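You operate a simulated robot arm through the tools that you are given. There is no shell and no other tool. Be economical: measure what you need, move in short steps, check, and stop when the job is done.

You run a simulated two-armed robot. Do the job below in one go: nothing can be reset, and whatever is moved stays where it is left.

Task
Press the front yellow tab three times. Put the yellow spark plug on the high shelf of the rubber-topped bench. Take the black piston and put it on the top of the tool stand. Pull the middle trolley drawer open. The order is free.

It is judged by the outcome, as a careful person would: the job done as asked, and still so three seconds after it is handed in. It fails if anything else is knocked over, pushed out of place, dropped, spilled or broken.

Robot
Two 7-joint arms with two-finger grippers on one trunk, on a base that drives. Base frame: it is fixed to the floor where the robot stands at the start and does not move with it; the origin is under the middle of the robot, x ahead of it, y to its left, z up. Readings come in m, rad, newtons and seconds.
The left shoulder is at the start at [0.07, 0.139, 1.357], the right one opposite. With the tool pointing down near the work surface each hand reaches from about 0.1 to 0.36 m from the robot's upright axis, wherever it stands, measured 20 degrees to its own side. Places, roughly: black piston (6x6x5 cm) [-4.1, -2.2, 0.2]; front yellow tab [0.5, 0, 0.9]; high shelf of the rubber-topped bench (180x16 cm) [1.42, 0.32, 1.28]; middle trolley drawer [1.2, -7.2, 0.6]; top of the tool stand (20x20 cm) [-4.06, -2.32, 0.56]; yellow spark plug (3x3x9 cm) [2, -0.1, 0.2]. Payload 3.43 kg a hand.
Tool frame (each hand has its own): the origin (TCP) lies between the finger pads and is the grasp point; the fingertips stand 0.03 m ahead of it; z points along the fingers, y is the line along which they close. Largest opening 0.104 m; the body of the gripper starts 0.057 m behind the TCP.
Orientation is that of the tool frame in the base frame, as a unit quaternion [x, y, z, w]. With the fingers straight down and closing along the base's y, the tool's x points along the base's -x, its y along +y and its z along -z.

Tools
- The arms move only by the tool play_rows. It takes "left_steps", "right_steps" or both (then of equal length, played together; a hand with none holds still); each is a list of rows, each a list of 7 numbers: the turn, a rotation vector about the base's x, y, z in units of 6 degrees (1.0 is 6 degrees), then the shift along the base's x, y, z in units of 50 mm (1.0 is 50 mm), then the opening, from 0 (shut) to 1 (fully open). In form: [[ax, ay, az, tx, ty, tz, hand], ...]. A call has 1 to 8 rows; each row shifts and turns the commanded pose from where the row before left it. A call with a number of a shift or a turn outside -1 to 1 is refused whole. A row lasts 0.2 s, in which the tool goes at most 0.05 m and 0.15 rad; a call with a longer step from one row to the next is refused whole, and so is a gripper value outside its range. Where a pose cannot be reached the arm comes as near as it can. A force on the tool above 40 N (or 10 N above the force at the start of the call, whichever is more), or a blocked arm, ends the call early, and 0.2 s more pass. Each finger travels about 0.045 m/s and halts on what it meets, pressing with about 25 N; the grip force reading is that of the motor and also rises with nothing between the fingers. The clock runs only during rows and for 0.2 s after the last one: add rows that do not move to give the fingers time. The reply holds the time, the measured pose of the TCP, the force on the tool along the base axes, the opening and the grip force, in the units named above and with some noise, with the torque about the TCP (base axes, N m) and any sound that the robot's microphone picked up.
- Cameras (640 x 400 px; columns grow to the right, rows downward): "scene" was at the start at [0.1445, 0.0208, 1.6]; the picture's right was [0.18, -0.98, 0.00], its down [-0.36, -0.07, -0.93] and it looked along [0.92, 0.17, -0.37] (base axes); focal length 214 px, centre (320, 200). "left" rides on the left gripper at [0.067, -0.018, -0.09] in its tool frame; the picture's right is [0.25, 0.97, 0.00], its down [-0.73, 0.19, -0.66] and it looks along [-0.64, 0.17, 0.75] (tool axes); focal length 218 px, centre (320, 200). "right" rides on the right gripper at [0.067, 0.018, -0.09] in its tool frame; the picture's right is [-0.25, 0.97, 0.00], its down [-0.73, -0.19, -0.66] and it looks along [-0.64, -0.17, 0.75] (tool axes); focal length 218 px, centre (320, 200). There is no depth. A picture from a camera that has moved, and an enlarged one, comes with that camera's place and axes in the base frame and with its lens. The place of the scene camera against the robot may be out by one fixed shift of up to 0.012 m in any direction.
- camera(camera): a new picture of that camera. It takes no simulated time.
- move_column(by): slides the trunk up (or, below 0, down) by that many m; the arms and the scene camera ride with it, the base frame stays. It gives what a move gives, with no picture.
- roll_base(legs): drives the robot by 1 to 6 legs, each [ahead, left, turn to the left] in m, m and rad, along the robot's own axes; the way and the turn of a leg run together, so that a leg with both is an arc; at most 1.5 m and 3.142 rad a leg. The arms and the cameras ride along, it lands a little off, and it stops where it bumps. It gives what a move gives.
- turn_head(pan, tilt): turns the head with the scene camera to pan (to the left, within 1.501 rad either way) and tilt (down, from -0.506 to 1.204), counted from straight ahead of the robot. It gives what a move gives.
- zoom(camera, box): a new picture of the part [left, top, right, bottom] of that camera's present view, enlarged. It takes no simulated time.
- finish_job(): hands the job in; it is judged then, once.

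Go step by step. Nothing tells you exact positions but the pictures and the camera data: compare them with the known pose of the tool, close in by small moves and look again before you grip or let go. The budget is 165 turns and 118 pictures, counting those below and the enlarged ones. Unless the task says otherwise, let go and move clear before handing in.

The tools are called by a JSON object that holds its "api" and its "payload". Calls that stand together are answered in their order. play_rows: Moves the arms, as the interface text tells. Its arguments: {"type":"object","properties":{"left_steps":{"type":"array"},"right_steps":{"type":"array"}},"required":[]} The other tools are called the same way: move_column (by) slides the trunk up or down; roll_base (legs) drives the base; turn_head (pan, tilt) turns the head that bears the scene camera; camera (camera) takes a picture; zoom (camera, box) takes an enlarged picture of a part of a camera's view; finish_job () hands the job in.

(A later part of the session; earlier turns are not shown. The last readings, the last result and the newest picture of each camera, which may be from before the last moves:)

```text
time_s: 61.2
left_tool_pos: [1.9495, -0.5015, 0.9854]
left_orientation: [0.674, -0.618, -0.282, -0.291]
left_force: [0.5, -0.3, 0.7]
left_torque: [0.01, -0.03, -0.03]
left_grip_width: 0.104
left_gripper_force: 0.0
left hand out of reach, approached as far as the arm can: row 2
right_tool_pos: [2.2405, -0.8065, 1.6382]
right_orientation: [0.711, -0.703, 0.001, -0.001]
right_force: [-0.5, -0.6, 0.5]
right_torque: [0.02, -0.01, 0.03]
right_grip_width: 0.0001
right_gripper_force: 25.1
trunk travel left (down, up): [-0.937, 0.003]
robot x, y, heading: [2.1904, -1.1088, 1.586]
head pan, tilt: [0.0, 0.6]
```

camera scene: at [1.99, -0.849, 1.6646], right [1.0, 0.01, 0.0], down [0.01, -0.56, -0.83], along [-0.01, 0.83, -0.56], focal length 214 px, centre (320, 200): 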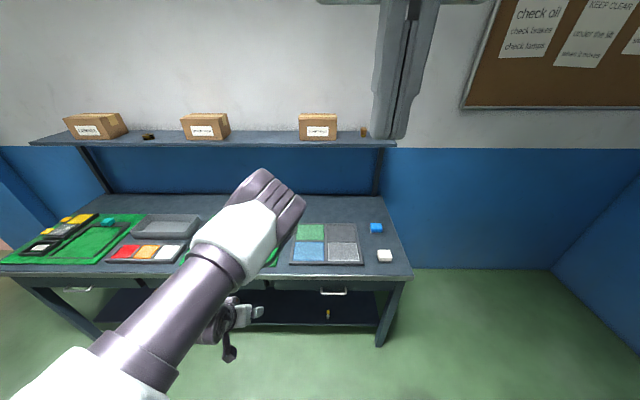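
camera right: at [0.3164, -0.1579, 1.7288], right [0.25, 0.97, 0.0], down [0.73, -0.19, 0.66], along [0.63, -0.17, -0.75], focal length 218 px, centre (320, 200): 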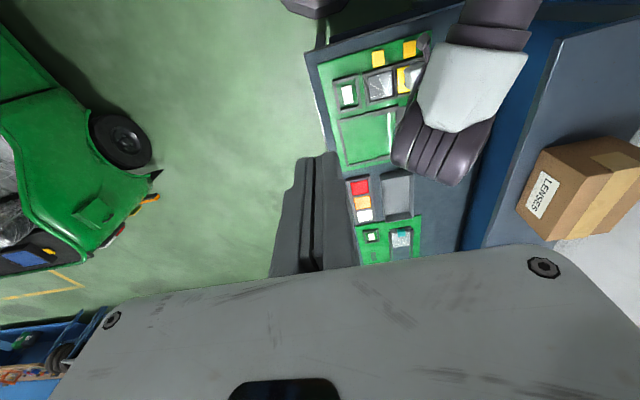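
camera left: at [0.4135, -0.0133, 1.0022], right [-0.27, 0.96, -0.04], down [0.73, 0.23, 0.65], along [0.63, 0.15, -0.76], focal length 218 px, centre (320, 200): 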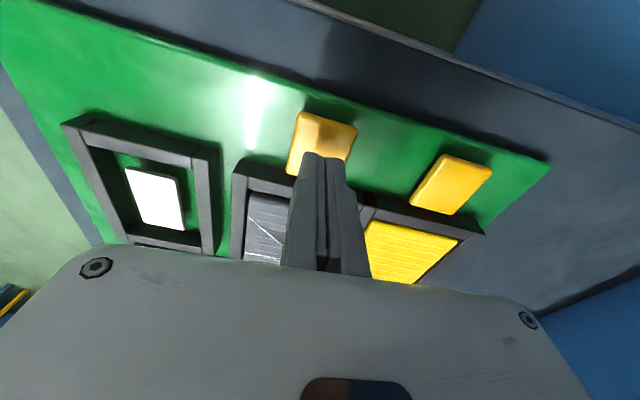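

The hand obeys there (pitch ≈48°). Now lowering the trunk so that the hand comes to plug height in front of the bench.

{"api": "move_column", "payload": {"by": -0.72}}

{"api": "turn_head", "payload": {"pan": 0.15, "tilt": 0.35}}

{"api": "camera", "payload": {"camera": "scene"}}

{"api": "camera", "payload": {"camera": "left"}}

```text
refused: -0.72 is not a number from -0.4 to 0.4
```

```text
time_s: 62.0
left_tool_pos: [1.9496, -0.5008, 0.9851]
left_orientation: [0.673, -0.618, -0.282, -0.291]
left_force: [-0.5, 0.1, 0.2]
left_torque: [0.03, 0.0, 0.01]
left_grip_width: 0.1043
left_gripper_force: 0.1
right_tool_pos: [2.2391, -0.8039, 1.638]
right_orientation: [0.711, -0.703, 0.001, 0.0]
right_force: [-0.3, -0.7, -0.5]
right_torque: [-0.02, -0.02, 0.01]
right_grip_width: 0.0
right_gripper_force: 25.0
trunk travel left (down, up): [-0.937, 0.003]
robot x, y, heading: [2.1944, -1.1064, 1.582]
head pan, tilt: [0.15, 0.351]
```

```text
89 pictures are left
camera scene: at [2.1791, -0.9634, 1.6872], right [0.99, 0.16, 0.0], down [0.06, -0.34, -0.94], along [-0.15, 0.93, -0.34], focal length 214 px, centre (320, 200)
```

scene: 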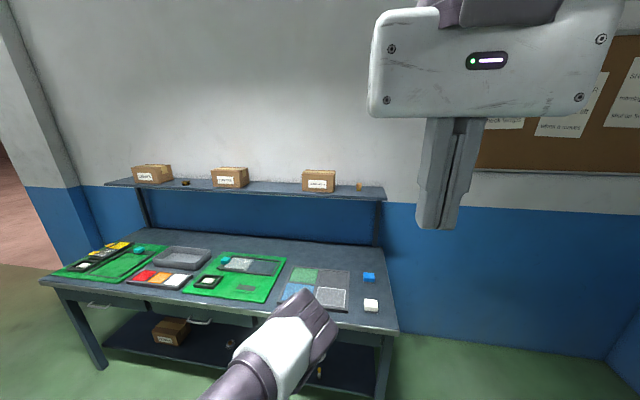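

```text
88 pictures are left
camera left: at [1.9734, -0.6109, 0.9969], right [-0.94, -0.23, -0.23], down [-0.23, -0.01, 0.97], along [-0.23, 0.97, -0.05], focal length 218 px, centre (320, 200)
```

left: 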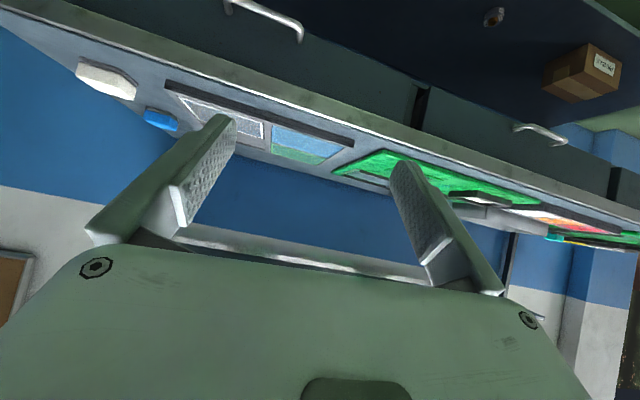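

{"api": "move_column", "payload": {"by": -0.36}}

{"api": "move_column", "payload": {"by": -0.34}}

{"api": "camera", "payload": {"camera": "scene"}}

{"api": "camera", "payload": {"camera": "left"}}

```text
time_s: 65.5
left_tool_pos: [1.9478, -0.5009, 0.6258]
left_orientation: [0.674, -0.619, -0.28, -0.291]
left_force: [-0.1, 1.0, -0.7]
left_torque: [0.02, 0.01, -0.01]
left_grip_width: 0.1039
left_gripper_force: 0.1
right_tool_pos: [2.2389, -0.8064, 1.2786]
right_orientation: [0.711, -0.703, 0.001, 0.0]
right_force: [0.4, -0.5, 0.3]
right_torque: [0.04, 0.0, 0.0]
right_grip_width: 0.0
right_gripper_force: 24.9
trunk travel left (down, up): [-0.577, 0.363]
robot x, y, heading: [2.1919, -1.1142, 1.582]
head pan, tilt: [0.15, 0.351]
```

```text
time_s: 68.8
left_tool_pos: [1.9488, -0.5011, 0.2853]
left_orientation: [0.673, -0.619, -0.281, -0.291]
left_force: [0.2, -0.6, 0.8]
left_torque: [0.0, 0.01, -0.02]
left_grip_width: 0.1039
left_gripper_force: 0.1
right_tool_pos: [2.2397, -0.8051, 0.9374]
right_orientation: [0.712, -0.702, 0.001, 0.0]
right_force: [0.0, 0.0, 0.4]
right_torque: [0.0, 0.0, 0.03]
right_grip_width: 0.0
right_gripper_force: 25.0
trunk travel left (down, up): [-0.237, 0.703]
robot x, y, heading: [2.1906, -1.1122, 1.582]
head pan, tilt: [0.15, 0.351]
```

```text
87 pictures are left
camera scene: at [2.1788, -0.9634, 0.9873], right [0.99, 0.16, 0.0], down [0.06, -0.34, -0.94], along [-0.15, 0.93, -0.34], focal length 214 px, centre (320, 200)
```

scene: 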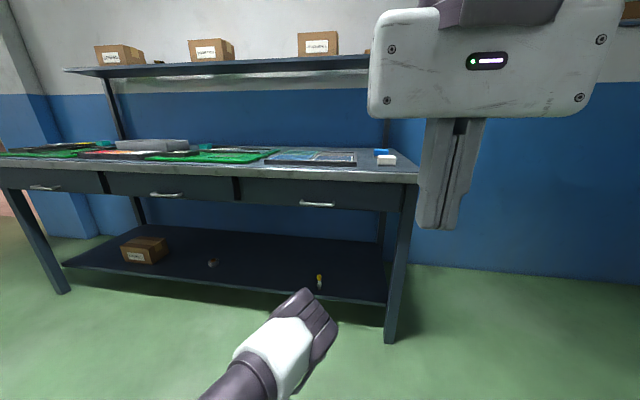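

```text
86 pictures are left
camera left: at [1.9732, -0.611, 0.2969], right [-0.94, -0.23, -0.23], down [-0.23, -0.01, 0.97], along [-0.23, 0.97, -0.05], focal length 218 px, centre (320, 200)
```

left: 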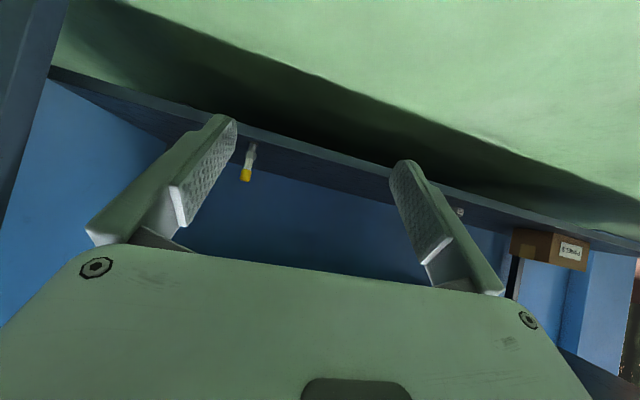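

The plug is at about (2.033, -0.085, 0.225). Driving forward 0.27 m and 8 cm to the right to line the open hand up with it.

{"api": "roll_base", "payload": {"legs": [[0.27, -0.08, 0]]}}

{"api": "camera", "payload": {"camera": "left"}}

{"api": "camera", "payload": {"camera": "scene"}}

```text
time_s: 70.8
left_tool_pos: [2.0188, -0.2321, 0.2849]
left_orientation: [0.677, -0.615, -0.282, -0.289]
left_force: [0.5, -0.3, -1.1]
left_torque: [0.02, 0.02, -0.01]
left_grip_width: 0.1036
left_gripper_force: 0.0
right_tool_pos: [2.312, -0.531, 0.9375]
right_orientation: [0.714, -0.7, 0.002, -0.001]
right_force: [0.3, -0.3, -0.2]
right_torque: [-0.01, -0.01, 0.02]
right_grip_width: 0.0
right_gripper_force: 24.8
trunk travel left (down, up): [-0.237, 0.703]
robot x, y, heading: [2.2673, -0.8426, 1.59]
head pan, tilt: [0.15, 0.351]
```

```text
85 pictures are left
camera left: at [2.0444, -0.3409, 0.2965], right [-0.94, -0.24, -0.23], down [-0.23, -0.01, 0.97], along [-0.24, 0.97, -0.05], focal length 218 px, centre (320, 200)
```

left: 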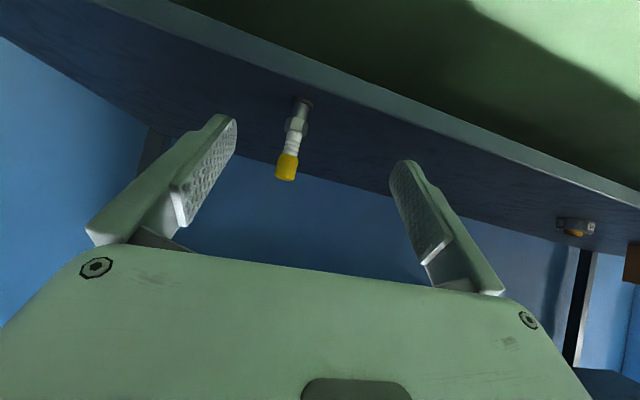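

```text
84 pictures are left
camera scene: at [2.2529, -0.6911, 0.9872], right [0.99, 0.17, 0.0], down [0.06, -0.34, -0.94], along [-0.16, 0.93, -0.34], focal length 214 px, centre (320, 200)
```

scene: 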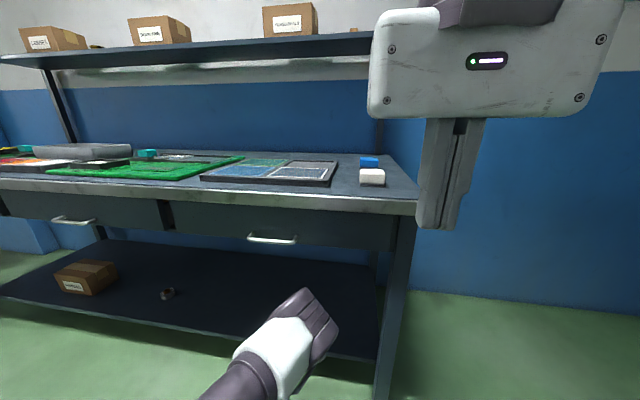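

The plug sits at (2.028, -0.09), from z 0.18 to 0.27. Advancing the open hand around it.

{"api": "play_rows", "payload": {"left_steps": [[0, 0, 0, 0.1, 0.6, -0.22, 1], [0, 0, 0, 0.08, 0.6, -0.22, 1], [0, 0, 0, 0, 0.6, -0.22, 1], [0, 0, 0, 0, 0.5, -0.2, 1], [0, 0, 0, 0, 0, 0, 1]]}}

{"api": "camera", "payload": {"camera": "left"}}

{"api": "camera", "payload": {"camera": "scene"}}

```text
time_s: 72.0
left_tool_pos: [2.0286, -0.1188, 0.2429]
left_orientation: [0.677, -0.616, -0.281, -0.289]
left_force: [-0.6, -0.2, 0.1]
left_torque: [0.0, 0.0, 0.0]
left_grip_width: 0.1041
left_gripper_force: 0.2
right_tool_pos: [2.3109, -0.5329, 0.9379]
right_orientation: [0.714, -0.7, 0.002, 0.0]
right_force: [-0.4, 0.3, 0.4]
right_torque: [0.02, 0.01, 0.0]
right_grip_width: 0.0
right_gripper_force: 24.7
trunk travel left (down, up): [-0.237, 0.703]
robot x, y, heading: [2.2681, -0.8402, 1.595]
head pan, tilt: [0.15, 0.351]
```

```text
83 pictures are left
camera left: at [2.0533, -0.2281, 0.2538], right [-0.94, -0.24, -0.23], down [-0.23, -0.01, 0.97], along [-0.24, 0.97, -0.05], focal length 218 px, centre (320, 200)
```

left: 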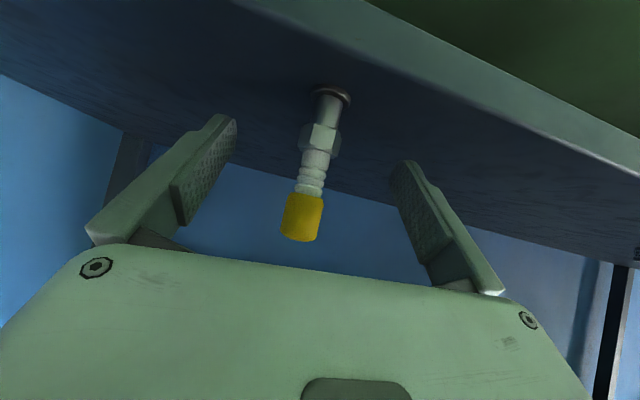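

```text
82 pictures are left
camera scene: at [2.2529, -0.6917, 0.9873], right [0.99, 0.17, 0.0], down [0.06, -0.34, -0.94], along [-0.16, 0.93, -0.34], focal length 214 px, centre (320, 200)
```

scene: 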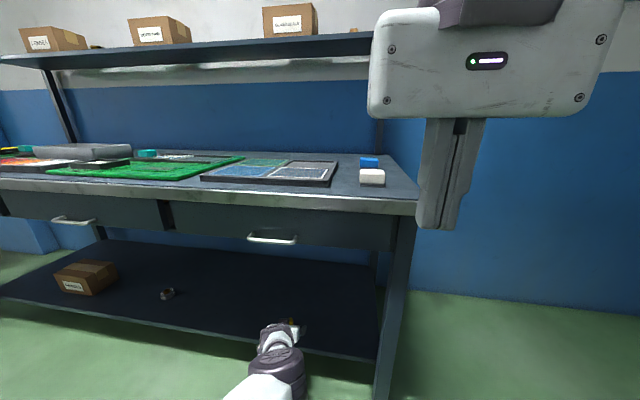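

Another 2.8 cm forward, then close on the plug.

{"api": "play_rows", "payload": {"left_steps": [[0, 0, 0, 0, 0.3, -0.1, 1], [0, 0, 0, 0, 0.28, -0.08, 1], [0, 0, 0, 0, 0, 0, 0], [0, 0, 0, 0, 0, 0, 0], [0, 0, 0, 0, 0, 0, 0], [0, 0, 0, 0, 0, 0, 0], [0, 0, 0, 0, 0, 0, 0], [0, 0, 0, 0, 0, 0, 0]]}}

{"api": "camera", "payload": {"camera": "left"}}

```text
time_s: 73.8
left_tool_pos: [2.0281, -0.0871, 0.2337]
left_orientation: [0.676, -0.616, -0.282, -0.291]
left_force: [0.6, -0.1, -0.5]
left_torque: [0.01, -0.02, 0.01]
left_grip_width: 0.0207
left_gripper_force: 25.1
right_tool_pos: [2.3124, -0.5319, 0.9383]
right_orientation: [0.715, -0.699, 0.002, 0.0]
right_force: [0.7, 0.1, -0.5]
right_torque: [0.02, 0.0, 0.04]
right_grip_width: 0.0001
right_gripper_force: 25.3
trunk travel left (down, up): [-0.237, 0.703]
robot x, y, heading: [2.2656, -0.8369, 1.591]
head pan, tilt: [0.15, 0.351]
```

```text
81 pictures are left
camera left: at [2.0532, -0.1976, 0.2454], right [-0.94, -0.24, -0.23], down [-0.23, -0.01, 0.97], along [-0.24, 0.97, -0.05], focal length 218 px, centre (320, 200)
```

left: 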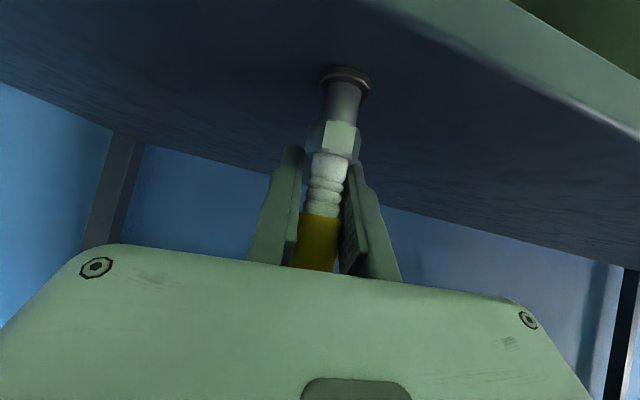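

Gripped (2.1 cm). Lift slightly, then back the base straight out.

{"api": "play_rows", "payload": {"left_steps": [[0, 0, 0, 0, 0, 0.3, 0], [0, 0, 0, 0, 0, 0.3, 0], [0, 0, 0, 0, 0, 0.2, 0], [0, 0, 0, 0, 0, 0, 0]]}}

{"api": "roll_base", "payload": {"legs": [[-0.38, 0, 0]]}}

{"api": "camera", "payload": {"camera": "left"}}

```text
time_s: 74.8
left_tool_pos: [2.0282, -0.0864, 0.2723]
left_orientation: [0.676, -0.616, -0.282, -0.29]
left_force: [0.9, 0.5, -0.3]
left_torque: [0.02, -0.01, 0.01]
left_grip_width: 0.0205
left_gripper_force: 24.3
right_tool_pos: [2.3109, -0.532, 0.9374]
right_orientation: [0.714, -0.7, 0.001, 0.0]
right_force: [-0.5, 0.3, 0.2]
right_torque: [0.03, 0.0, -0.02]
right_grip_width: 0.0
right_gripper_force: 25.1
trunk travel left (down, up): [-0.237, 0.703]
robot x, y, heading: [2.266, -0.8349, 1.591]
head pan, tilt: [0.15, 0.351]
```

```text
time_s: 77.2
left_tool_pos: [2.0344, -0.4681, 0.2723]
left_orientation: [0.678, -0.614, -0.282, -0.289]
left_force: [0.9, 0.4, 0.0]
left_torque: [-0.04, 0.01, -0.02]
left_grip_width: 0.0208
left_gripper_force: 24.8
right_tool_pos: [2.319, -0.9138, 0.9368]
right_orientation: [0.715, -0.699, 0.001, -0.001]
right_force: [-0.2, -0.2, 0.8]
right_torque: [-0.01, 0.01, -0.03]
right_grip_width: 0.0001
right_gripper_force: 24.5
trunk travel left (down, up): [-0.237, 0.703]
robot x, y, heading: [2.2759, -1.2151, 1.596]
head pan, tilt: [0.15, 0.351]
```

```text
80 pictures are left
camera left: at [2.0596, -0.578, 0.2848], right [-0.94, -0.24, -0.23], down [-0.23, -0.01, 0.97], along [-0.24, 0.97, -0.05], focal length 218 px, centre (320, 200)
```

left: 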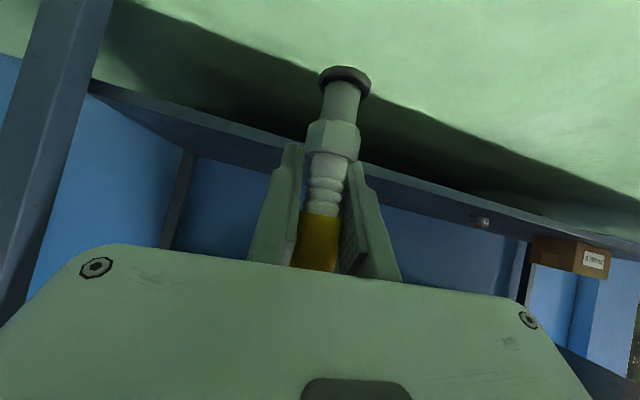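

Plug held well. Raising the trunk fully, still clear in front of the bench.

{"api": "move_column", "payload": {"by": 0.37}}

{"api": "move_column", "payload": {"by": 0.33}}

{"api": "play_rows", "payload": {"left_steps": [[0, 0, 0, 0, 0, 0.95, 0], [0, 0, 0, 0, 0, 0.95, 0], [0, 0, 0, 0, 0, 0.95, 0], [0, 0, 0, 0, 0, 0.95, 0], [0, 0, 0, 0, 0, 0.95, 0], [0, 0, 0, 0, 0, 0.95, 0], [0, 0, 0, 0, 0, 0.95, 0], [0, 0, 0, 0, 0, 0.95, 0]]}}

{"api": "turn_head", "payload": {"pan": 0.3, "tilt": 0.3}}

{"api": "camera", "payload": {"camera": "scene"}}

```text
time_s: 80.8
left_tool_pos: [2.0333, -0.4678, 0.6436]
left_orientation: [0.677, -0.614, -0.283, -0.289]
left_force: [0.4, 0.2, -0.5]
left_torque: [0.0, -0.03, -0.01]
left_grip_width: 0.0209
left_gripper_force: 25.3
right_tool_pos: [2.3175, -0.9126, 1.3088]
right_orientation: [0.715, -0.699, 0.001, 0.0]
right_force: [-0.5, 0.0, -0.1]
right_torque: [0.02, -0.02, -0.01]
right_grip_width: 0.0
right_gripper_force: 25.5
trunk travel left (down, up): [-0.607, 0.333]
robot x, y, heading: [2.2777, -1.2213, 1.592]
head pan, tilt: [0.15, 0.351]
```

```text
time_s: 84.0
left_tool_pos: [2.0354, -0.4681, 0.9722]
left_orientation: [0.677, -0.615, -0.282, -0.29]
left_force: [0.3, 0.3, -0.7]
left_torque: [0.03, -0.01, -0.02]
left_grip_width: 0.0208
left_gripper_force: 25.4
right_tool_pos: [2.3189, -0.9128, 1.6372]
right_orientation: [0.715, -0.699, 0.001, 0.0]
right_force: [0.4, -0.3, -0.2]
right_torque: [-0.01, -0.03, -0.01]
right_grip_width: 0.0
right_gripper_force: 24.9
trunk travel left (down, up): [-0.937, 0.003]
robot x, y, heading: [2.278, -1.2162, 1.59]
head pan, tilt: [0.15, 0.351]
```

```text
time_s: 85.8
left_tool_pos: [2.0353, -0.4684, 1.3526]
left_orientation: [0.678, -0.614, -0.282, -0.288]
left_force: [0.4, -0.7, -0.3]
left_torque: [-0.01, 0.0, 0.01]
left_grip_width: 0.0205
left_gripper_force: 25.3
right_tool_pos: [2.3192, -0.9133, 1.6377]
right_orientation: [0.716, -0.699, 0.0, 0.0]
right_force: [0.6, 0.5, -1.1]
right_torque: [-0.01, 0.01, -0.02]
right_grip_width: 0.0003
right_gripper_force: 25.1
trunk travel left (down, up): [-0.937, 0.003]
robot x, y, heading: [2.2738, -1.2167, 1.589]
head pan, tilt: [0.15, 0.351]
```

```text
time_s: 86.5
left_tool_pos: [2.0341, -0.467, 1.3512]
left_orientation: [0.677, -0.614, -0.283, -0.29]
left_force: [0.1, -0.2, -0.1]
left_torque: [0.0, -0.02, -0.02]
left_grip_width: 0.0208
left_gripper_force: 24.9
right_tool_pos: [2.3187, -0.9127, 1.6371]
right_orientation: [0.715, -0.699, 0.001, -0.001]
right_force: [-0.3, 0.3, 0.1]
right_torque: [-0.01, 0.01, 0.03]
right_grip_width: 0.0003
right_gripper_force: 24.9
trunk travel left (down, up): [-0.937, 0.003]
robot x, y, heading: [2.2742, -1.2155, 1.595]
head pan, tilt: [0.3, 0.3]
```

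```text
79 pictures are left
camera scene: at [2.2469, -1.0752, 1.692], right [0.95, 0.32, 0.0], down [0.09, -0.28, -0.96], along [-0.3, 0.91, -0.3], focal length 214 px, centre (320, 200)
```

scene: 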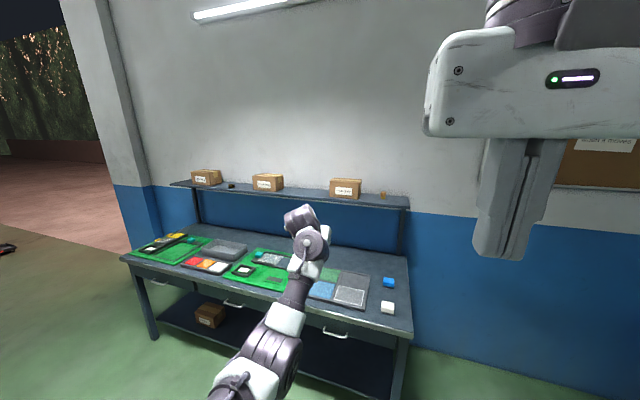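

Hand follows well. I raise to 1.41 and extend 12 cm, then shift the base left to the gap between the second and third boxes (x≈1.70).

{"api": "play_rows", "payload": {"left_steps": [[0, 0, 0, 0, 0.6, 0.3, 0], [0, 0, 0, 0, 0.6, 0.3, 0], [0, 0, 0, 0, 0.6, 0.3, 0], [0, 0, 0, 0, 0.6, 0.3, 0], [0, 0, 0, 0, 0, 0, 0]]}}

{"api": "roll_base", "payload": {"legs": [[0, 0.33, 0], [0.35, 0, 0]]}}

{"api": "camera", "payload": {"camera": "scene"}}

{"api": "camera", "payload": {"camera": "left"}}

```text
time_s: 87.7
left_tool_pos: [2.0371, -0.3567, 1.4115]
left_orientation: [0.678, -0.614, -0.282, -0.29]
left_force: [0.8, 0.4, -0.5]
left_torque: [0.0, 0.02, 0.03]
left_grip_width: 0.0208
left_gripper_force: 25.3
left hand out of reach, approached as far as the arm can: row 4
right_tool_pos: [2.3181, -0.9126, 1.6367]
right_orientation: [0.715, -0.699, 0.001, 0.0]
right_force: [0.1, -0.8, -0.1]
right_torque: [0.0, -0.01, -0.03]
right_grip_width: 0.0002
right_gripper_force: 24.7
trunk travel left (down, up): [-0.937, 0.003]
robot x, y, heading: [2.2733, -1.2138, 1.595]
head pan, tilt: [0.3, 0.3]
```

```text
time_s: 91.8
left_tool_pos: [1.7012, -0.0179, 1.4123]
left_orientation: [0.676, -0.616, -0.282, -0.291]
left_force: [0.3, 0.3, -0.8]
left_torque: [0.05, 0.01, 0.01]
left_grip_width: 0.0205
left_gripper_force: 24.5
right_tool_pos: [1.9828, -0.5759, 1.6378]
right_orientation: [0.714, -0.7, -0.001, -0.002]
right_force: [-0.2, 0.0, 0.2]
right_torque: [0.02, 0.04, 0.0]
right_grip_width: 0.0
right_gripper_force: 25.1
trunk travel left (down, up): [-0.937, 0.003]
robot x, y, heading: [1.9381, -0.8742, 1.59]
head pan, tilt: [0.3, 0.3]
```

```text
78 pictures are left
camera scene: at [1.9096, -0.7374, 1.6924], right [0.95, 0.31, 0.0], down [0.09, -0.28, -0.96], along [-0.3, 0.91, -0.29], focal length 214 px, centre (320, 200)
```

scene: 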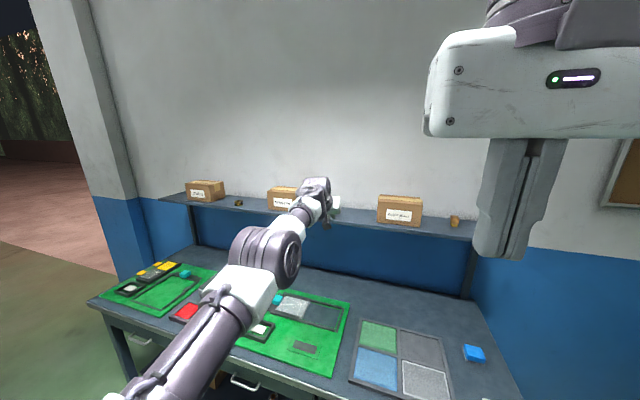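

```text
77 pictures are left
camera left: at [1.7262, -0.1278, 1.4239], right [-0.94, -0.24, -0.23], down [-0.23, -0.01, 0.97], along [-0.24, 0.97, -0.04], focal length 218 px, centre (320, 200)
```

left: 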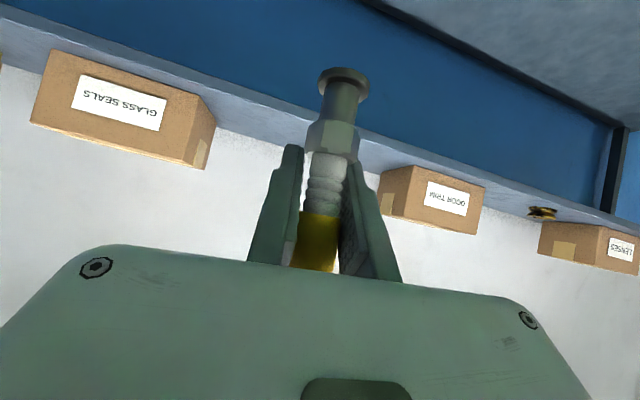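

{"api": "zoom", "payload": {"camera": "left", "box": [160, 40, 440, 215]}}

```text
2.29 times, centred on (300, 128) of left
camera zoom: at [1.7262, -0.1278, 1.4239], right [-0.94, -0.24, -0.23], down [-0.23, -0.01, 0.97], along [-0.24, 0.97, -0.04], focal length 499 px, centre (366, 366)
```

zoom: 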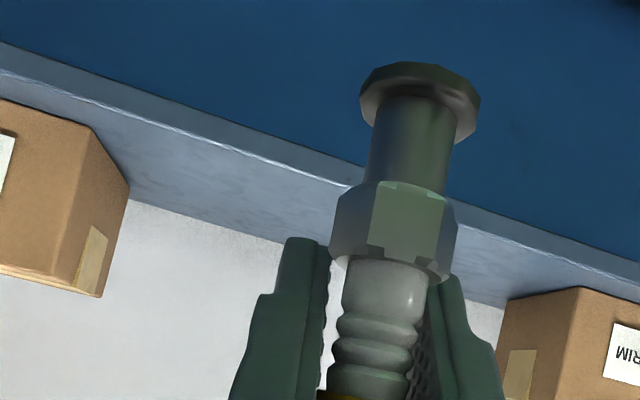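

Shelf top z≈1.28, front edge y≈0.24. Driving forward 0.33 m puts the plug over the shelf middle.

{"api": "roll_base", "payload": {"legs": [[0.325, 0, 0]]}}

{"api": "zoom", "payload": {"camera": "left", "box": [160, 40, 440, 215]}}

{"api": "camera", "payload": {"camera": "scene"}}

```text
time_s: 93.9
left_tool_pos: [1.6997, 0.3066, 1.4125]
left_orientation: [0.675, -0.616, -0.283, -0.291]
left_force: [-0.7, -1.3, 0.1]
left_torque: [0.05, 0.01, 0.01]
left_grip_width: 0.0208
left_gripper_force: 24.9
right_tool_pos: [1.9771, -0.2533, 1.6392]
right_orientation: [0.713, -0.701, 0.0, -0.001]
right_force: [0.9, -0.3, 0.0]
right_torque: [0.03, -0.01, -0.02]
right_grip_width: 0.0
right_gripper_force: 25.2
trunk travel left (down, up): [-0.937, 0.003]
robot x, y, heading: [1.9314, -0.5508, 1.59]
head pan, tilt: [0.3, 0.3]
```

```text
2.29 times, centred on (300, 128) of left
camera zoom: at [1.7232, 0.1962, 1.4242], right [-0.94, -0.24, -0.23], down [-0.23, -0.01, 0.97], along [-0.23, 0.97, -0.04], focal length 499 px, centre (366, 366)
```

zoom: 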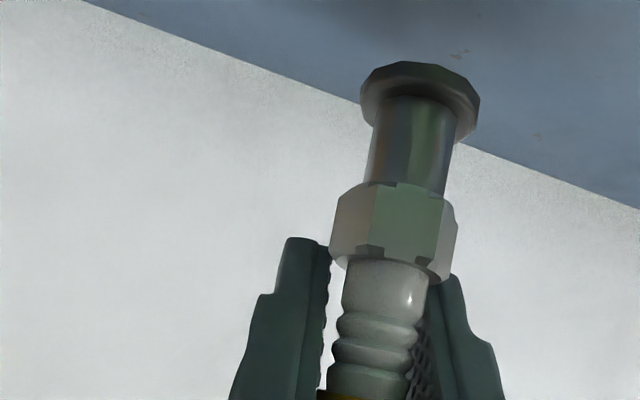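

```text
74 pictures are left
camera scene: at [1.9044, -0.4141, 1.6924], right [0.95, 0.31, 0.0], down [0.09, -0.28, -0.96], along [-0.3, 0.91, -0.29], focal length 214 px, centre (320, 200)
```

scene: 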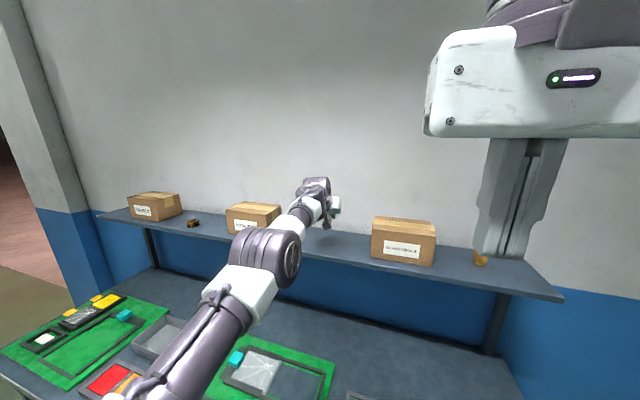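

Plug is over the shelf. Lowering in small steps until touch.

{"api": "play_rows", "payload": {"left_steps": [[0, 0, 0, 0, 0, -0.4, 0], [0, 0, 0, 0, 0, -0.4, 0], [0, 0, 0, 0, 0, -0.3, 0], [0, 0, 0, 0, 0, 0, 0]]}}

{"api": "camera", "payload": {"camera": "left"}}

```text
time_s: 94.9
left_tool_pos: [1.6978, 0.3101, 1.3545]
left_orientation: [0.675, -0.617, -0.281, -0.29]
left_force: [-0.2, -0.3, -0.8]
left_torque: [-0.01, 0.04, 0.01]
left_grip_width: 0.0208
left_gripper_force: 25.0
right_tool_pos: [1.9761, -0.2477, 1.6378]
right_orientation: [0.713, -0.701, 0.001, -0.001]
right_force: [0.6, 0.8, -0.1]
right_torque: [-0.05, 0.0, 0.0]
right_grip_width: 0.0
right_gripper_force: 24.9
trunk travel left (down, up): [-0.937, 0.003]
robot x, y, heading: [1.9336, -0.5544, 1.589]
head pan, tilt: [0.3, 0.3]
```

```text
73 pictures are left
camera left: at [1.723, 0.2011, 1.3668], right [-0.94, -0.24, -0.23], down [-0.23, -0.01, 0.97], along [-0.23, 0.97, -0.05], focal length 218 px, centre (320, 200)
```

left: 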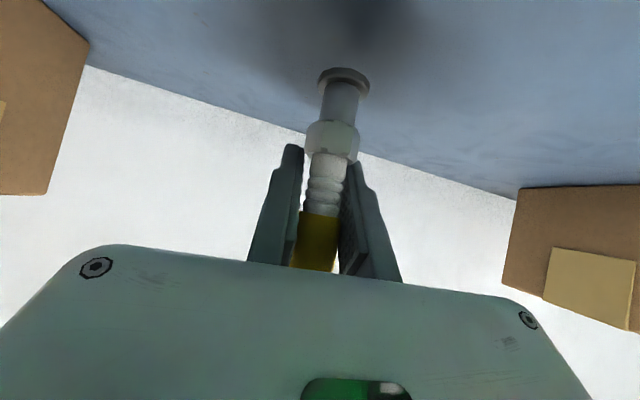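

{"api": "play_rows", "payload": {"left_steps": [[0, 0, 0, 0, 0, -0.1, 0], [0, 0, 0, 0, 0, -0.1, 0], [0, 0, 0, 0, 0, -0.1, 0], [0, 0, 0, 0, 0, 0, 0]]}}

```text
time_s: 95.9
left_tool_pos: [1.6999, 0.3087, 1.341]
left_orientation: [0.675, -0.617, -0.281, -0.29]
left_force: [-0.2, 0.3, -1.0]
left_torque: [0.01, 0.04, 0.0]
left_grip_width: 0.0209
left_gripper_force: 25.3
right_tool_pos: [1.9766, -0.2482, 1.6382]
right_orientation: [0.713, -0.701, 0.002, -0.001]
right_force: [0.9, 0.4, 0.0]
right_torque: [0.0, -0.02, 0.01]
right_grip_width: 0.0
right_gripper_force: 25.5
trunk travel left (down, up): [-0.937, 0.003]
robot x, y, heading: [1.9297, -0.5516, 1.585]
head pan, tilt: [0.3, 0.3]
```

{"api": "play_rows", "payload": {"left_steps": [[0, 0, 0, 0, 0, -0.06, 0], [0, 0, 0, 0, 0, -0.06, 0], [0, 0, 0, 0, 0, 0, 0]]}}

{"api": "camera", "payload": {"camera": "left"}}

```text
time_s: 96.7
left_tool_pos: [1.7003, 0.3098, 1.3397]
left_orientation: [0.674, -0.616, -0.285, -0.292]
left_force: [0.0, 5.5, 13.9]
left_torque: [0.02, 0.15, -0.03]
left_grip_width: 0.0207
left_gripper_force: 25.1
right_tool_pos: [1.9788, -0.2505, 1.6386]
right_orientation: [0.714, -0.701, 0.001, 0.0]
right_force: [0.2, 0.5, 0.3]
right_torque: [-0.02, 0.04, 0.0]
right_grip_width: 0.0
right_gripper_force: 25.8
trunk travel left (down, up): [-0.937, 0.003]
robot x, y, heading: [1.9323, -0.5545, 1.588]
head pan, tilt: [0.3, 0.3]
```

```text
72 pictures are left
camera left: at [1.724, 0.1991, 1.3497], right [-0.94, -0.24, -0.23], down [-0.23, -0.02, 0.97], along [-0.23, 0.97, -0.04], focal length 218 px, centre (320, 200)
```

left: 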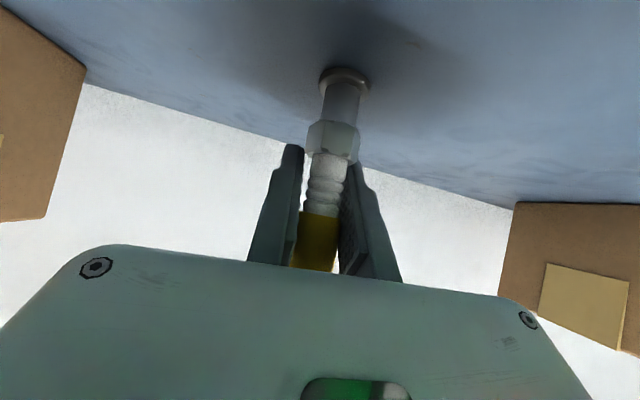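

Contact (14 N). Easing up a touch and opening.

{"api": "play_rows", "payload": {"left_steps": [[0, 0, 0, 0, 0, 0.04, 0], [0, 0, 0, 0, 0, 0, 0.3], [0, 0, 0, 0, 0, 0, 0.5], [0, 0, 0, 0, 0, 0, 1], [0, 0, 0, 0, 0, 0, 1], [0, 0, 0, 0, 0, 0, 1], [0, 0, 0, 0, 0, 0, 1]]}}

{"api": "camera", "payload": {"camera": "left"}}

```text
time_s: 98.3
left_tool_pos: [1.7009, 0.3097, 1.3373]
left_orientation: [0.676, -0.617, -0.281, -0.29]
left_force: [0.1, 0.5, -0.3]
left_torque: [0.0, 0.0, 0.0]
left_grip_width: 0.1039
left_gripper_force: 0.1
right_tool_pos: [1.9765, -0.2505, 1.6382]
right_orientation: [0.713, -0.701, 0.002, 0.001]
right_force: [0.5, 0.8, 0.2]
right_torque: [-0.01, -0.01, -0.05]
right_grip_width: 0.0003
right_gripper_force: 24.8
trunk travel left (down, up): [-0.937, 0.003]
robot x, y, heading: [1.9332, -0.5527, 1.589]
head pan, tilt: [0.3, 0.3]
```

```text
71 pictures are left
camera left: at [1.7237, 0.1992, 1.3487], right [-0.94, -0.24, -0.23], down [-0.23, -0.01, 0.97], along [-0.23, 0.97, -0.05], focal length 218 px, centre (320, 200)
```

left: 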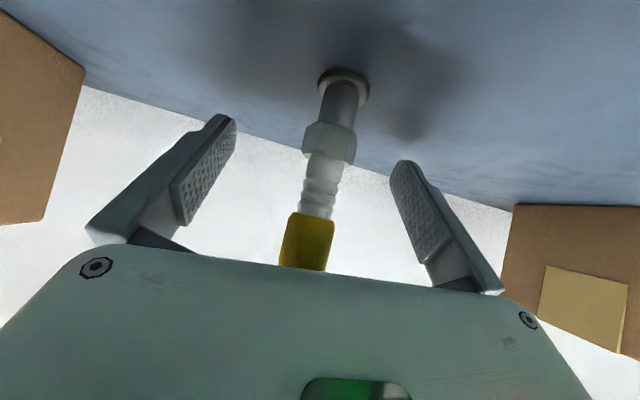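

The plug stands free. Withdrawing along the fingers' axis, then backing off.

{"api": "play_rows", "payload": {"left_steps": [[0, 0, 0, 0, -0.4, 0.35, 1], [0, 0, 0, 0, -0.4, 0.35, 1], [0, 0, 0, 0, -0.6, 0.5, 1], [0, 0, 0, 0, -0.6, 0.5, 1], [0, 0, 0, 0, -0.6, 0.5, 1], [0, 0, 0, 0, 0, 0, 1]]}}

{"api": "roll_base", "payload": {"legs": [[-0.4, 0, 0]]}}

{"api": "camera", "payload": {"camera": "scene"}}

```text
time_s: 99.7
left_tool_pos: [1.701, 0.1821, 1.4454]
left_orientation: [0.675, -0.617, -0.282, -0.29]
left_force: [0.4, 0.6, -0.1]
left_torque: [0.0, -0.02, -0.01]
left_grip_width: 0.1039
left_gripper_force: 0.0
right_tool_pos: [1.9784, -0.2499, 1.6386]
right_orientation: [0.714, -0.7, 0.002, 0.0]
right_force: [-0.9, -0.8, -0.9]
right_torque: [0.01, 0.01, 0.03]
right_grip_width: 0.0003
right_gripper_force: 25.4
trunk travel left (down, up): [-0.937, 0.003]
robot x, y, heading: [1.9323, -0.5534, 1.588]
head pan, tilt: [0.3, 0.3]
```

```text
time_s: 102.2
left_tool_pos: [1.706, -0.2174, 1.4437]
left_orientation: [0.676, -0.617, -0.28, -0.288]
left_force: [-0.4, -0.4, 0.6]
left_torque: [-0.02, -0.01, 0.0]
left_grip_width: 0.1044
left_gripper_force: 0.1
right_tool_pos: [1.9845, -0.6457, 1.6354]
right_orientation: [0.713, -0.701, 0.002, 0.001]
right_force: [0.0, 0.4, 0.0]
right_torque: [-0.03, -0.01, 0.0]
right_grip_width: 0.0
right_gripper_force: 24.6
trunk travel left (down, up): [-0.937, 0.003]
robot x, y, heading: [1.9395, -0.9569, 1.586]
head pan, tilt: [0.3, 0.3]
```

```text
70 pictures are left
camera scene: at [1.9108, -0.8074, 1.6916], right [0.95, 0.31, 0.0], down [0.09, -0.28, -0.95], along [-0.3, 0.91, -0.3], focal length 214 px, centre (320, 200)
```

scene: 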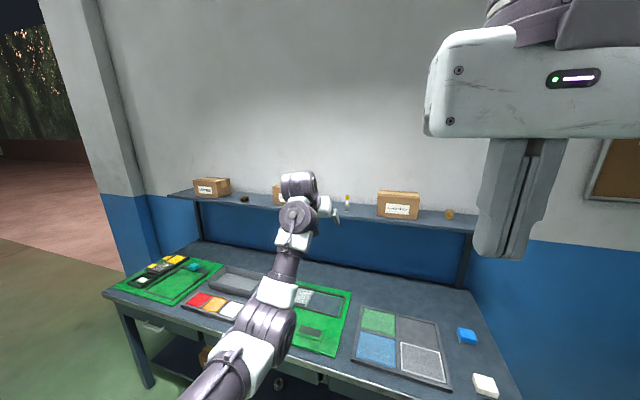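

The plug stands on the shelf. Now I pull the left arm in, turn around to face −y and look for the trolley route.

{"api": "play_rows", "payload": {"left_steps": [[0, 0, 0, 0, -0.8, -0.2, 0.5], [0, 0, 0, 0, -0.8, -0.2, 0], [0, 0, 0, 0, -0.8, -0.2, 0], [0, 0, 0, 0, -0.8, -0.2, 0], [0, 0, 0, 0, -0.8, -0.2, 0], [0, 0, 0, 0, -0.8, -0.2, 0]]}}

{"api": "roll_base", "payload": {"legs": [[-0.1, 0, -1.57]]}}

{"api": "turn_head", "payload": {"pan": -1.2, "tilt": 0.4}}

{"api": "camera", "payload": {"camera": "scene"}}

```text
time_s: 103.6
left_tool_pos: [1.7071, -0.3001, 1.4278]
left_orientation: [0.676, -0.617, -0.281, -0.29]
left_force: [-0.7, 0.9, -0.1]
left_torque: [-0.02, 0.01, -0.02]
left_grip_width: 0.0
left_gripper_force: 17.7
left hand out of reach, approached as far as the arm can: row 3, 4, 5, 6
right_tool_pos: [1.9834, -0.65, 1.638]
right_orientation: [0.713, -0.701, 0.001, 0.001]
right_force: [0.2, 0.0, 0.3]
right_torque: [0.01, 0.01, 0.02]
right_grip_width: 0.0
right_gripper_force: 25.3
trunk travel left (down, up): [-0.937, 0.003]
robot x, y, heading: [1.9408, -0.956, 1.587]
head pan, tilt: [0.3, 0.3]
```

```text
time_s: 107.9
left_tool_pos: [2.5289, -0.7871, 1.4284]
left_orientation: [-0.042, 0.914, -0.006, 0.404]
left_force: [-0.1, 0.9, 0.3]
left_torque: [0.0, 0.0, 0.02]
left_grip_width: 0.0
left_gripper_force: 25.2
right_tool_pos: [2.1795, -1.0646, 1.6374]
right_orientation: [-0.009, 1.0, -0.001, -0.001]
right_force: [0.0, -0.6, 0.3]
right_torque: [0.01, 0.04, -0.02]
right_grip_width: 0.0001
right_gripper_force: 25.0
trunk travel left (down, up): [-0.937, 0.003]
robot x, y, heading: [1.8772, -1.0172, 0.014]
head pan, tilt: [0.3, 0.3]
```

```text
time_s: 109.5
left_tool_pos: [2.5304, -0.7879, 1.428]
left_orientation: [-0.042, 0.914, -0.006, 0.404]
left_force: [0.2, 0.3, -0.6]
left_torque: [0.02, 0.0, -0.02]
left_grip_width: 0.0003
left_gripper_force: 25.3
right_tool_pos: [2.1786, -1.0659, 1.638]
right_orientation: [-0.009, 1.0, 0.0, -0.001]
right_force: [-0.1, 0.2, -0.2]
right_torque: [-0.02, 0.01, 0.02]
right_grip_width: 0.0
right_gripper_force: 25.1
trunk travel left (down, up): [-0.937, 0.003]
robot x, y, heading: [1.8737, -1.0203, 0.015]
head pan, tilt: [-1.201, 0.4]
```

```text
69 pictures are left
camera scene: at [1.9631, -1.1007, 1.6828], right [-0.93, -0.38, 0.0], down [-0.15, 0.36, -0.92], along [0.35, -0.85, -0.39], focal length 214 px, centre (320, 200)
```

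scene: 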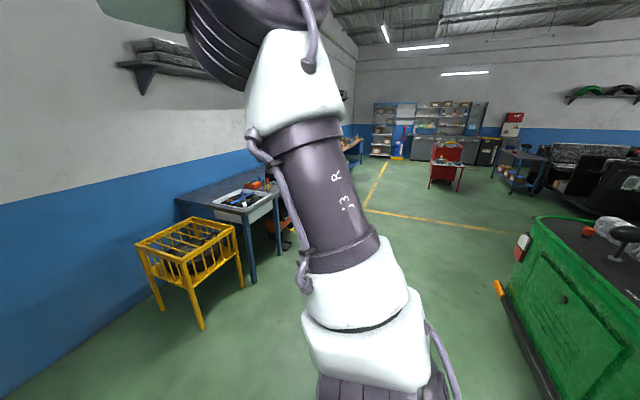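

The red trolley is visible down the aisle beyond the kart. Turning to face it and driving along x≈1.9.

{"api": "roll_base", "payload": {"legs": [[0, 0, -1.585], [1.4, 0, 0], [1.4, 0, 0]]}}

{"api": "turn_head", "payload": {"pan": -0.25, "tilt": 0.35}}

{"api": "camera", "payload": {"camera": "scene"}}

```text
time_s: 127.0
left_tool_pos: [2.0064, -4.5055, 1.4286]
left_orientation: [0.634, 0.659, -0.297, 0.274]
left_force: [-0.1, -0.2, -0.3]
left_torque: [-0.02, 0.0, 0.02]
left_grip_width: 0.0
left_gripper_force: 24.9
right_tool_pos: [1.748, -4.142, 1.6374]
right_orientation: [0.719, 0.695, -0.001, -0.001]
right_force: [0.3, 0.2, 0.9]
right_torque: [0.01, 0.01, 0.02]
right_grip_width: 0.0001
right_gripper_force: 24.8
trunk travel left (down, up): [-0.937, 0.003]
robot x, y, heading: [1.8061, -3.8393, -1.61]
head pan, tilt: [-1.201, 0.4]
```

```text
time_s: 128.2
left_tool_pos: [2.0073, -4.5072, 1.428]
left_orientation: [0.634, 0.659, -0.298, 0.274]
left_force: [0.1, 0.9, 0.3]
left_torque: [0.01, -0.04, 0.0]
left_grip_width: 0.0
left_gripper_force: 25.1
right_tool_pos: [1.7463, -4.1443, 1.6381]
right_orientation: [0.719, 0.695, 0.0, -0.001]
right_force: [-0.2, 0.2, 0.4]
right_torque: [0.03, -0.02, 0.03]
right_grip_width: 0.0
right_gripper_force: 25.5
trunk travel left (down, up): [-0.937, 0.003]
robot x, y, heading: [1.8098, -3.8458, -1.606]
head pan, tilt: [-0.25, 0.351]
```

```text
68 pictures are left
camera scene: at [1.7835, -3.977, 1.6873], right [-0.96, 0.28, 0.0], down [0.1, 0.33, -0.94], along [-0.26, -0.9, -0.34], focal length 214 px, centre (320, 200)
```

scene: 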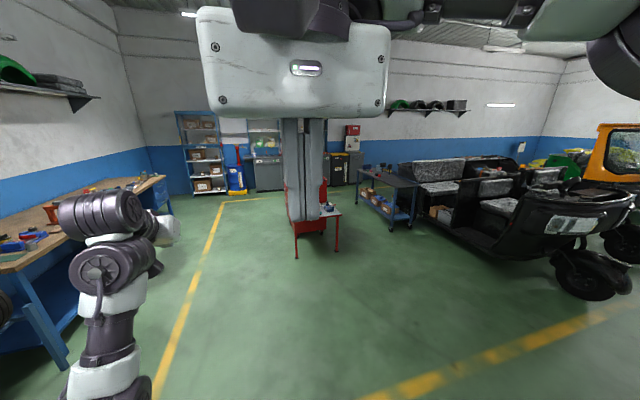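

The right gripper hides the trolley. I shift to x≈1.2, in front of it, and look again.

{"api": "roll_base", "payload": {"legs": [[0.6, -0.5, 0.035]]}}

{"api": "turn_head", "payload": {"pan": 0.1, "tilt": 0.35}}

{"api": "camera", "payload": {"camera": "scene"}}

```text
time_s: 132.4
left_tool_pos: [1.5311, -5.0855, 1.4294]
left_orientation: [0.622, 0.671, -0.292, 0.279]
left_force: [-0.5, 0.2, 0.2]
left_torque: [0.0, 0.01, 0.0]
left_grip_width: 0.0
left_gripper_force: 25.1
right_tool_pos: [1.2589, -4.7303, 1.6387]
right_orientation: [0.707, 0.707, -0.002, -0.001]
right_force: [0.4, -0.3, -0.5]
right_torque: [-0.03, 0.02, 0.0]
right_grip_width: 0.0001
right_gripper_force: 24.4
trunk travel left (down, up): [-0.937, 0.003]
robot x, y, heading: [1.3065, -4.428, -1.569]
head pan, tilt: [-0.25, 0.351]
```

```text
time_s: 133.2
left_tool_pos: [1.5283, -5.0862, 1.4261]
left_orientation: [0.622, 0.671, -0.292, 0.279]
left_force: [0.5, 0.6, -0.3]
left_torque: [0.04, 0.0, 0.01]
left_grip_width: 0.0
left_gripper_force: 24.5
right_tool_pos: [1.2567, -4.7312, 1.6373]
right_orientation: [0.707, 0.707, 0.0, -0.001]
right_force: [0.5, 0.3, -0.3]
right_torque: [-0.02, 0.03, 0.0]
right_grip_width: 0.0003
right_gripper_force: 24.7
trunk travel left (down, up): [-0.937, 0.003]
robot x, y, heading: [1.3092, -4.4282, -1.57]
head pan, tilt: [0.099, 0.351]
```

```text
67 pictures are left
camera scene: at [1.3196, -4.5677, 1.6873], right [-1.0, -0.1, 0.0], down [-0.03, 0.34, -0.94], along [0.09, -0.93, -0.34], focal length 214 px, centre (320, 200)
```

scene: 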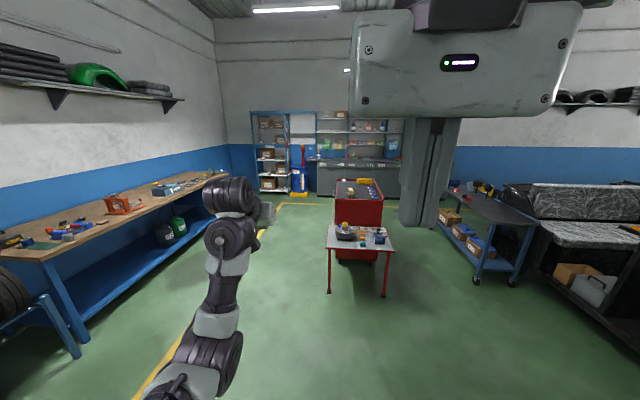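

A red table stands in front; the red trolley cabinet is behind it. Zooming to see which side has drawers.

{"api": "zoom", "payload": {"camera": "scene", "box": [290, 160, 430, 300]}}

```text
2.86 times, centred on (360, 230) of scene
camera zoom: at [1.3196, -4.5677, 1.6873], right [-1.0, -0.1, 0.0], down [-0.03, 0.34, -0.94], along [0.09, -0.93, -0.34], focal length 613 px, centre (206, 114)
```

zoom: 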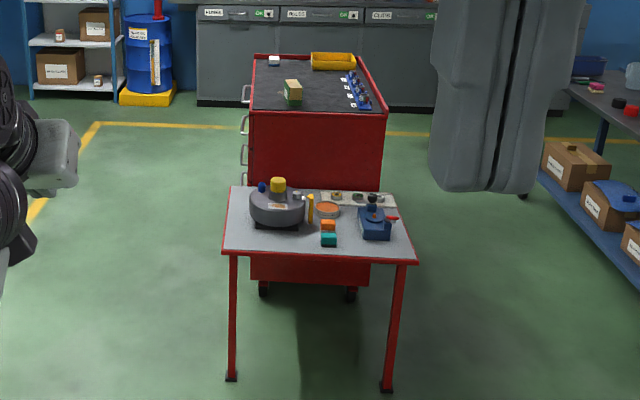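

The trolley's drawers face +x (handles on that side). I drive round to stand at about (2.3, -7.2) facing −x.

{"api": "roll_base", "payload": {"legs": [[0, 1.0, 0], [1.4, 0, 0], [1.3, 0, 0]]}}

{"api": "turn_head", "payload": {"pan": -0.9, "tilt": 0.6}}

{"api": "camera", "payload": {"camera": "scene"}}

```text
time_s: 151.0
left_tool_pos: [2.5318, -7.783, 1.4278]
left_orientation: [0.617, 0.675, -0.291, 0.281]
left_force: [-0.2, 0.4, -0.3]
left_torque: [0.03, -0.02, -0.01]
left_grip_width: 0.0
left_gripper_force: 25.3
right_tool_pos: [2.2551, -7.4317, 1.6379]
right_orientation: [0.701, 0.713, -0.001, 0.0]
right_force: [-0.9, 0.0, -0.5]
right_torque: [0.0, 0.01, 0.03]
right_grip_width: 0.0001
right_gripper_force: 24.5
trunk travel left (down, up): [-0.937, 0.003]
robot x, y, heading: [2.3025, -7.1304, -1.556]
head pan, tilt: [0.099, 0.351]
```

```text
time_s: 152.3
left_tool_pos: [2.5322, -7.7843, 1.4281]
left_orientation: [0.617, 0.675, -0.29, 0.282]
left_force: [0.5, -0.3, -0.8]
left_torque: [0.01, 0.01, -0.01]
left_grip_width: 0.0
left_gripper_force: 24.9
right_tool_pos: [2.2567, -7.4343, 1.6387]
right_orientation: [0.701, 0.714, -0.001, -0.001]
right_force: [-0.4, 0.5, 0.3]
right_torque: [0.01, -0.01, -0.02]
right_grip_width: 0.0
right_gripper_force: 25.1
trunk travel left (down, up): [-0.937, 0.003]
robot x, y, heading: [2.3037, -7.1297, -1.556]
head pan, tilt: [-0.901, 0.6]
```

```text
65 pictures are left
camera scene: at [2.237, -7.2314, 1.6646], right [-0.63, 0.77, 0.0], down [0.44, 0.36, -0.83], along [-0.64, -0.52, -0.56], focal length 214 px, centre (320, 200)
```

scene: 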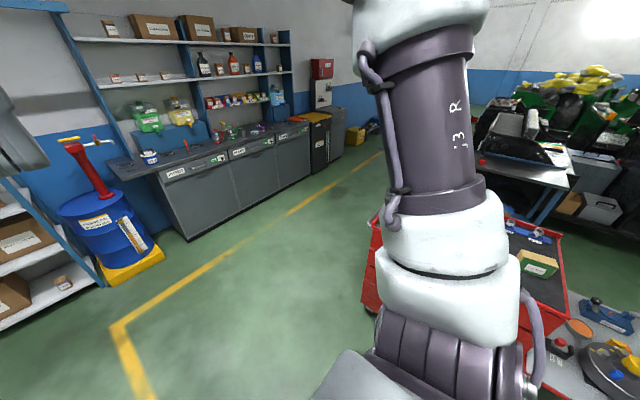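

{"api": "roll_base", "payload": {"legs": [[0, 0, -1.586]]}}

{"api": "turn_head", "payload": {"pan": 0.0, "tilt": 0.7}}

{"api": "camera", "payload": {"camera": "scene"}}

```text
time_s: 156.5
left_tool_pos: [1.6516, -7.3739, 1.4277]
left_orientation: [0.913, 0.051, -0.404, -0.002]
left_force: [0.6, 0.5, 1.0]
left_torque: [-0.01, 0.01, -0.01]
left_grip_width: 0.0
left_gripper_force: 25.1
right_tool_pos: [1.9969, -7.0899, 1.6373]
right_orientation: [1.0, 0.018, 0.002, -0.002]
right_force: [0.8, -0.2, 0.8]
right_torque: [0.04, -0.01, 0.01]
right_grip_width: 0.0
right_gripper_force: 25.5
trunk travel left (down, up): [-0.937, 0.003]
robot x, y, heading: [2.298, -7.1289, -3.108]
head pan, tilt: [-0.901, 0.6]
```

```text
time_s: 157.7
left_tool_pos: [1.6512, -7.3737, 1.4282]
left_orientation: [0.913, 0.051, -0.405, -0.002]
left_force: [-0.5, -0.9, 0.5]
left_torque: [0.01, -0.03, 0.04]
left_grip_width: 0.0002
left_gripper_force: 25.0
right_tool_pos: [1.9961, -7.0883, 1.6374]
right_orientation: [1.0, 0.018, 0.0, -0.001]
right_force: [0.0, -0.6, 0.6]
right_torque: [0.01, 0.0, 0.03]
right_grip_width: 0.0
right_gripper_force: 24.5
trunk travel left (down, up): [-0.937, 0.003]
robot x, y, heading: [2.3028, -7.1273, -3.112]
head pan, tilt: [0.0, 0.7]
```

```text
64 pictures are left
camera scene: at [2.1694, -7.1301, 1.6559], right [-0.03, 1.0, 0.0], down [0.64, 0.02, -0.76], along [-0.76, -0.03, -0.64], focal length 214 px, centre (320, 200)
```

scene: 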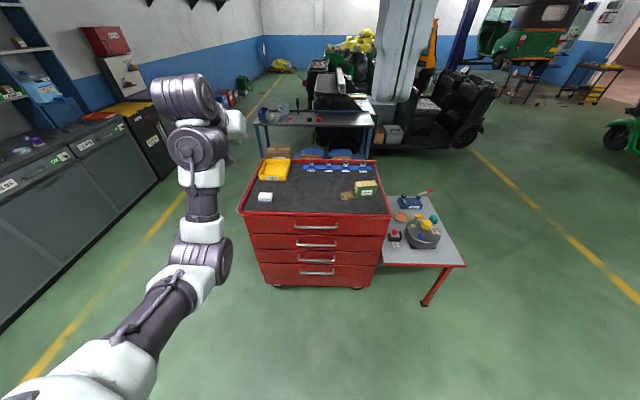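

{"api": "zoom", "payload": {"camera": "scene", "box": [230, 195, 400, 300]}}

```text
3.76 times, centred on (315, 248) of scene
camera zoom: at [2.1694, -7.1301, 1.6559], right [-0.03, 1.0, 0.0], down [0.64, 0.02, -0.76], along [-0.76, -0.03, -0.64], focal length 807 px, centre (339, 21)
```

zoom: 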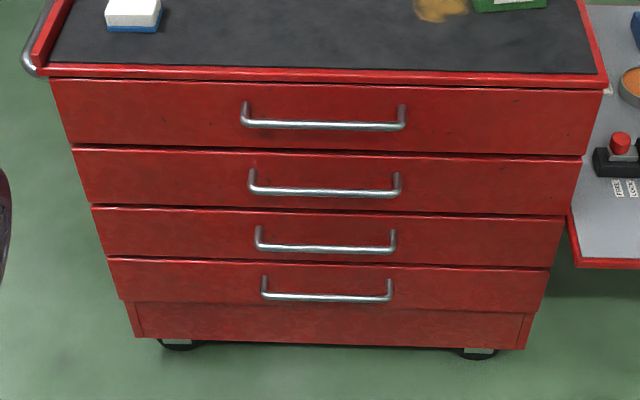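

Four drawers; heights ≈0.77, 0.61, 0.45, 0.29, so the one at z≈0.6 (second from top) matches the given place. I'll grip its bar horizontally with vertical closing, so I start turning the left tool toward that attitude.

{"api": "play_rows", "payload": {"left_steps": [[-0.877, 0.338, -0.338, -0.1, 0, -0.4, 0], [-0.877, 0.338, -0.338, -0.1, 0, -0.4, 0], [-0.877, 0.338, -0.338, -0.1, 0, -0.4, 0], [-0.877, 0.338, -0.338, -0.1, 0, -0.4, 0], [-0.877, 0.338, -0.338, -0.1, 0, -0.4, 0], [-0.877, 0.338, -0.338, -0.1, 0, -0.4, 0], [-0.877, 0.338, -0.338, -0.1, 0, -0.4, 0], [-0.877, 0.338, -0.338, -0.1, 0, -0.4, 0]]}}

```text
time_s: 159.5
left_tool_pos: [1.61, -7.3732, 1.267]
left_orientation: [0.786, -0.224, -0.513, 0.262]
left_force: [0.6, -0.1, 0.1]
left_torque: [-0.01, 0.03, 0.02]
left_grip_width: 0.0002
left_gripper_force: 25.2
right_tool_pos: [1.9973, -7.0907, 1.6368]
right_orientation: [1.0, 0.018, 0.0, -0.001]
right_force: [-0.9, 0.6, -0.9]
right_torque: [0.0, -0.02, 0.03]
right_grip_width: 0.0
right_gripper_force: 25.1
trunk travel left (down, up): [-0.937, 0.003]
robot x, y, heading: [2.296, -7.1264, -3.107]
head pan, tilt: [0.0, 0.7]
```

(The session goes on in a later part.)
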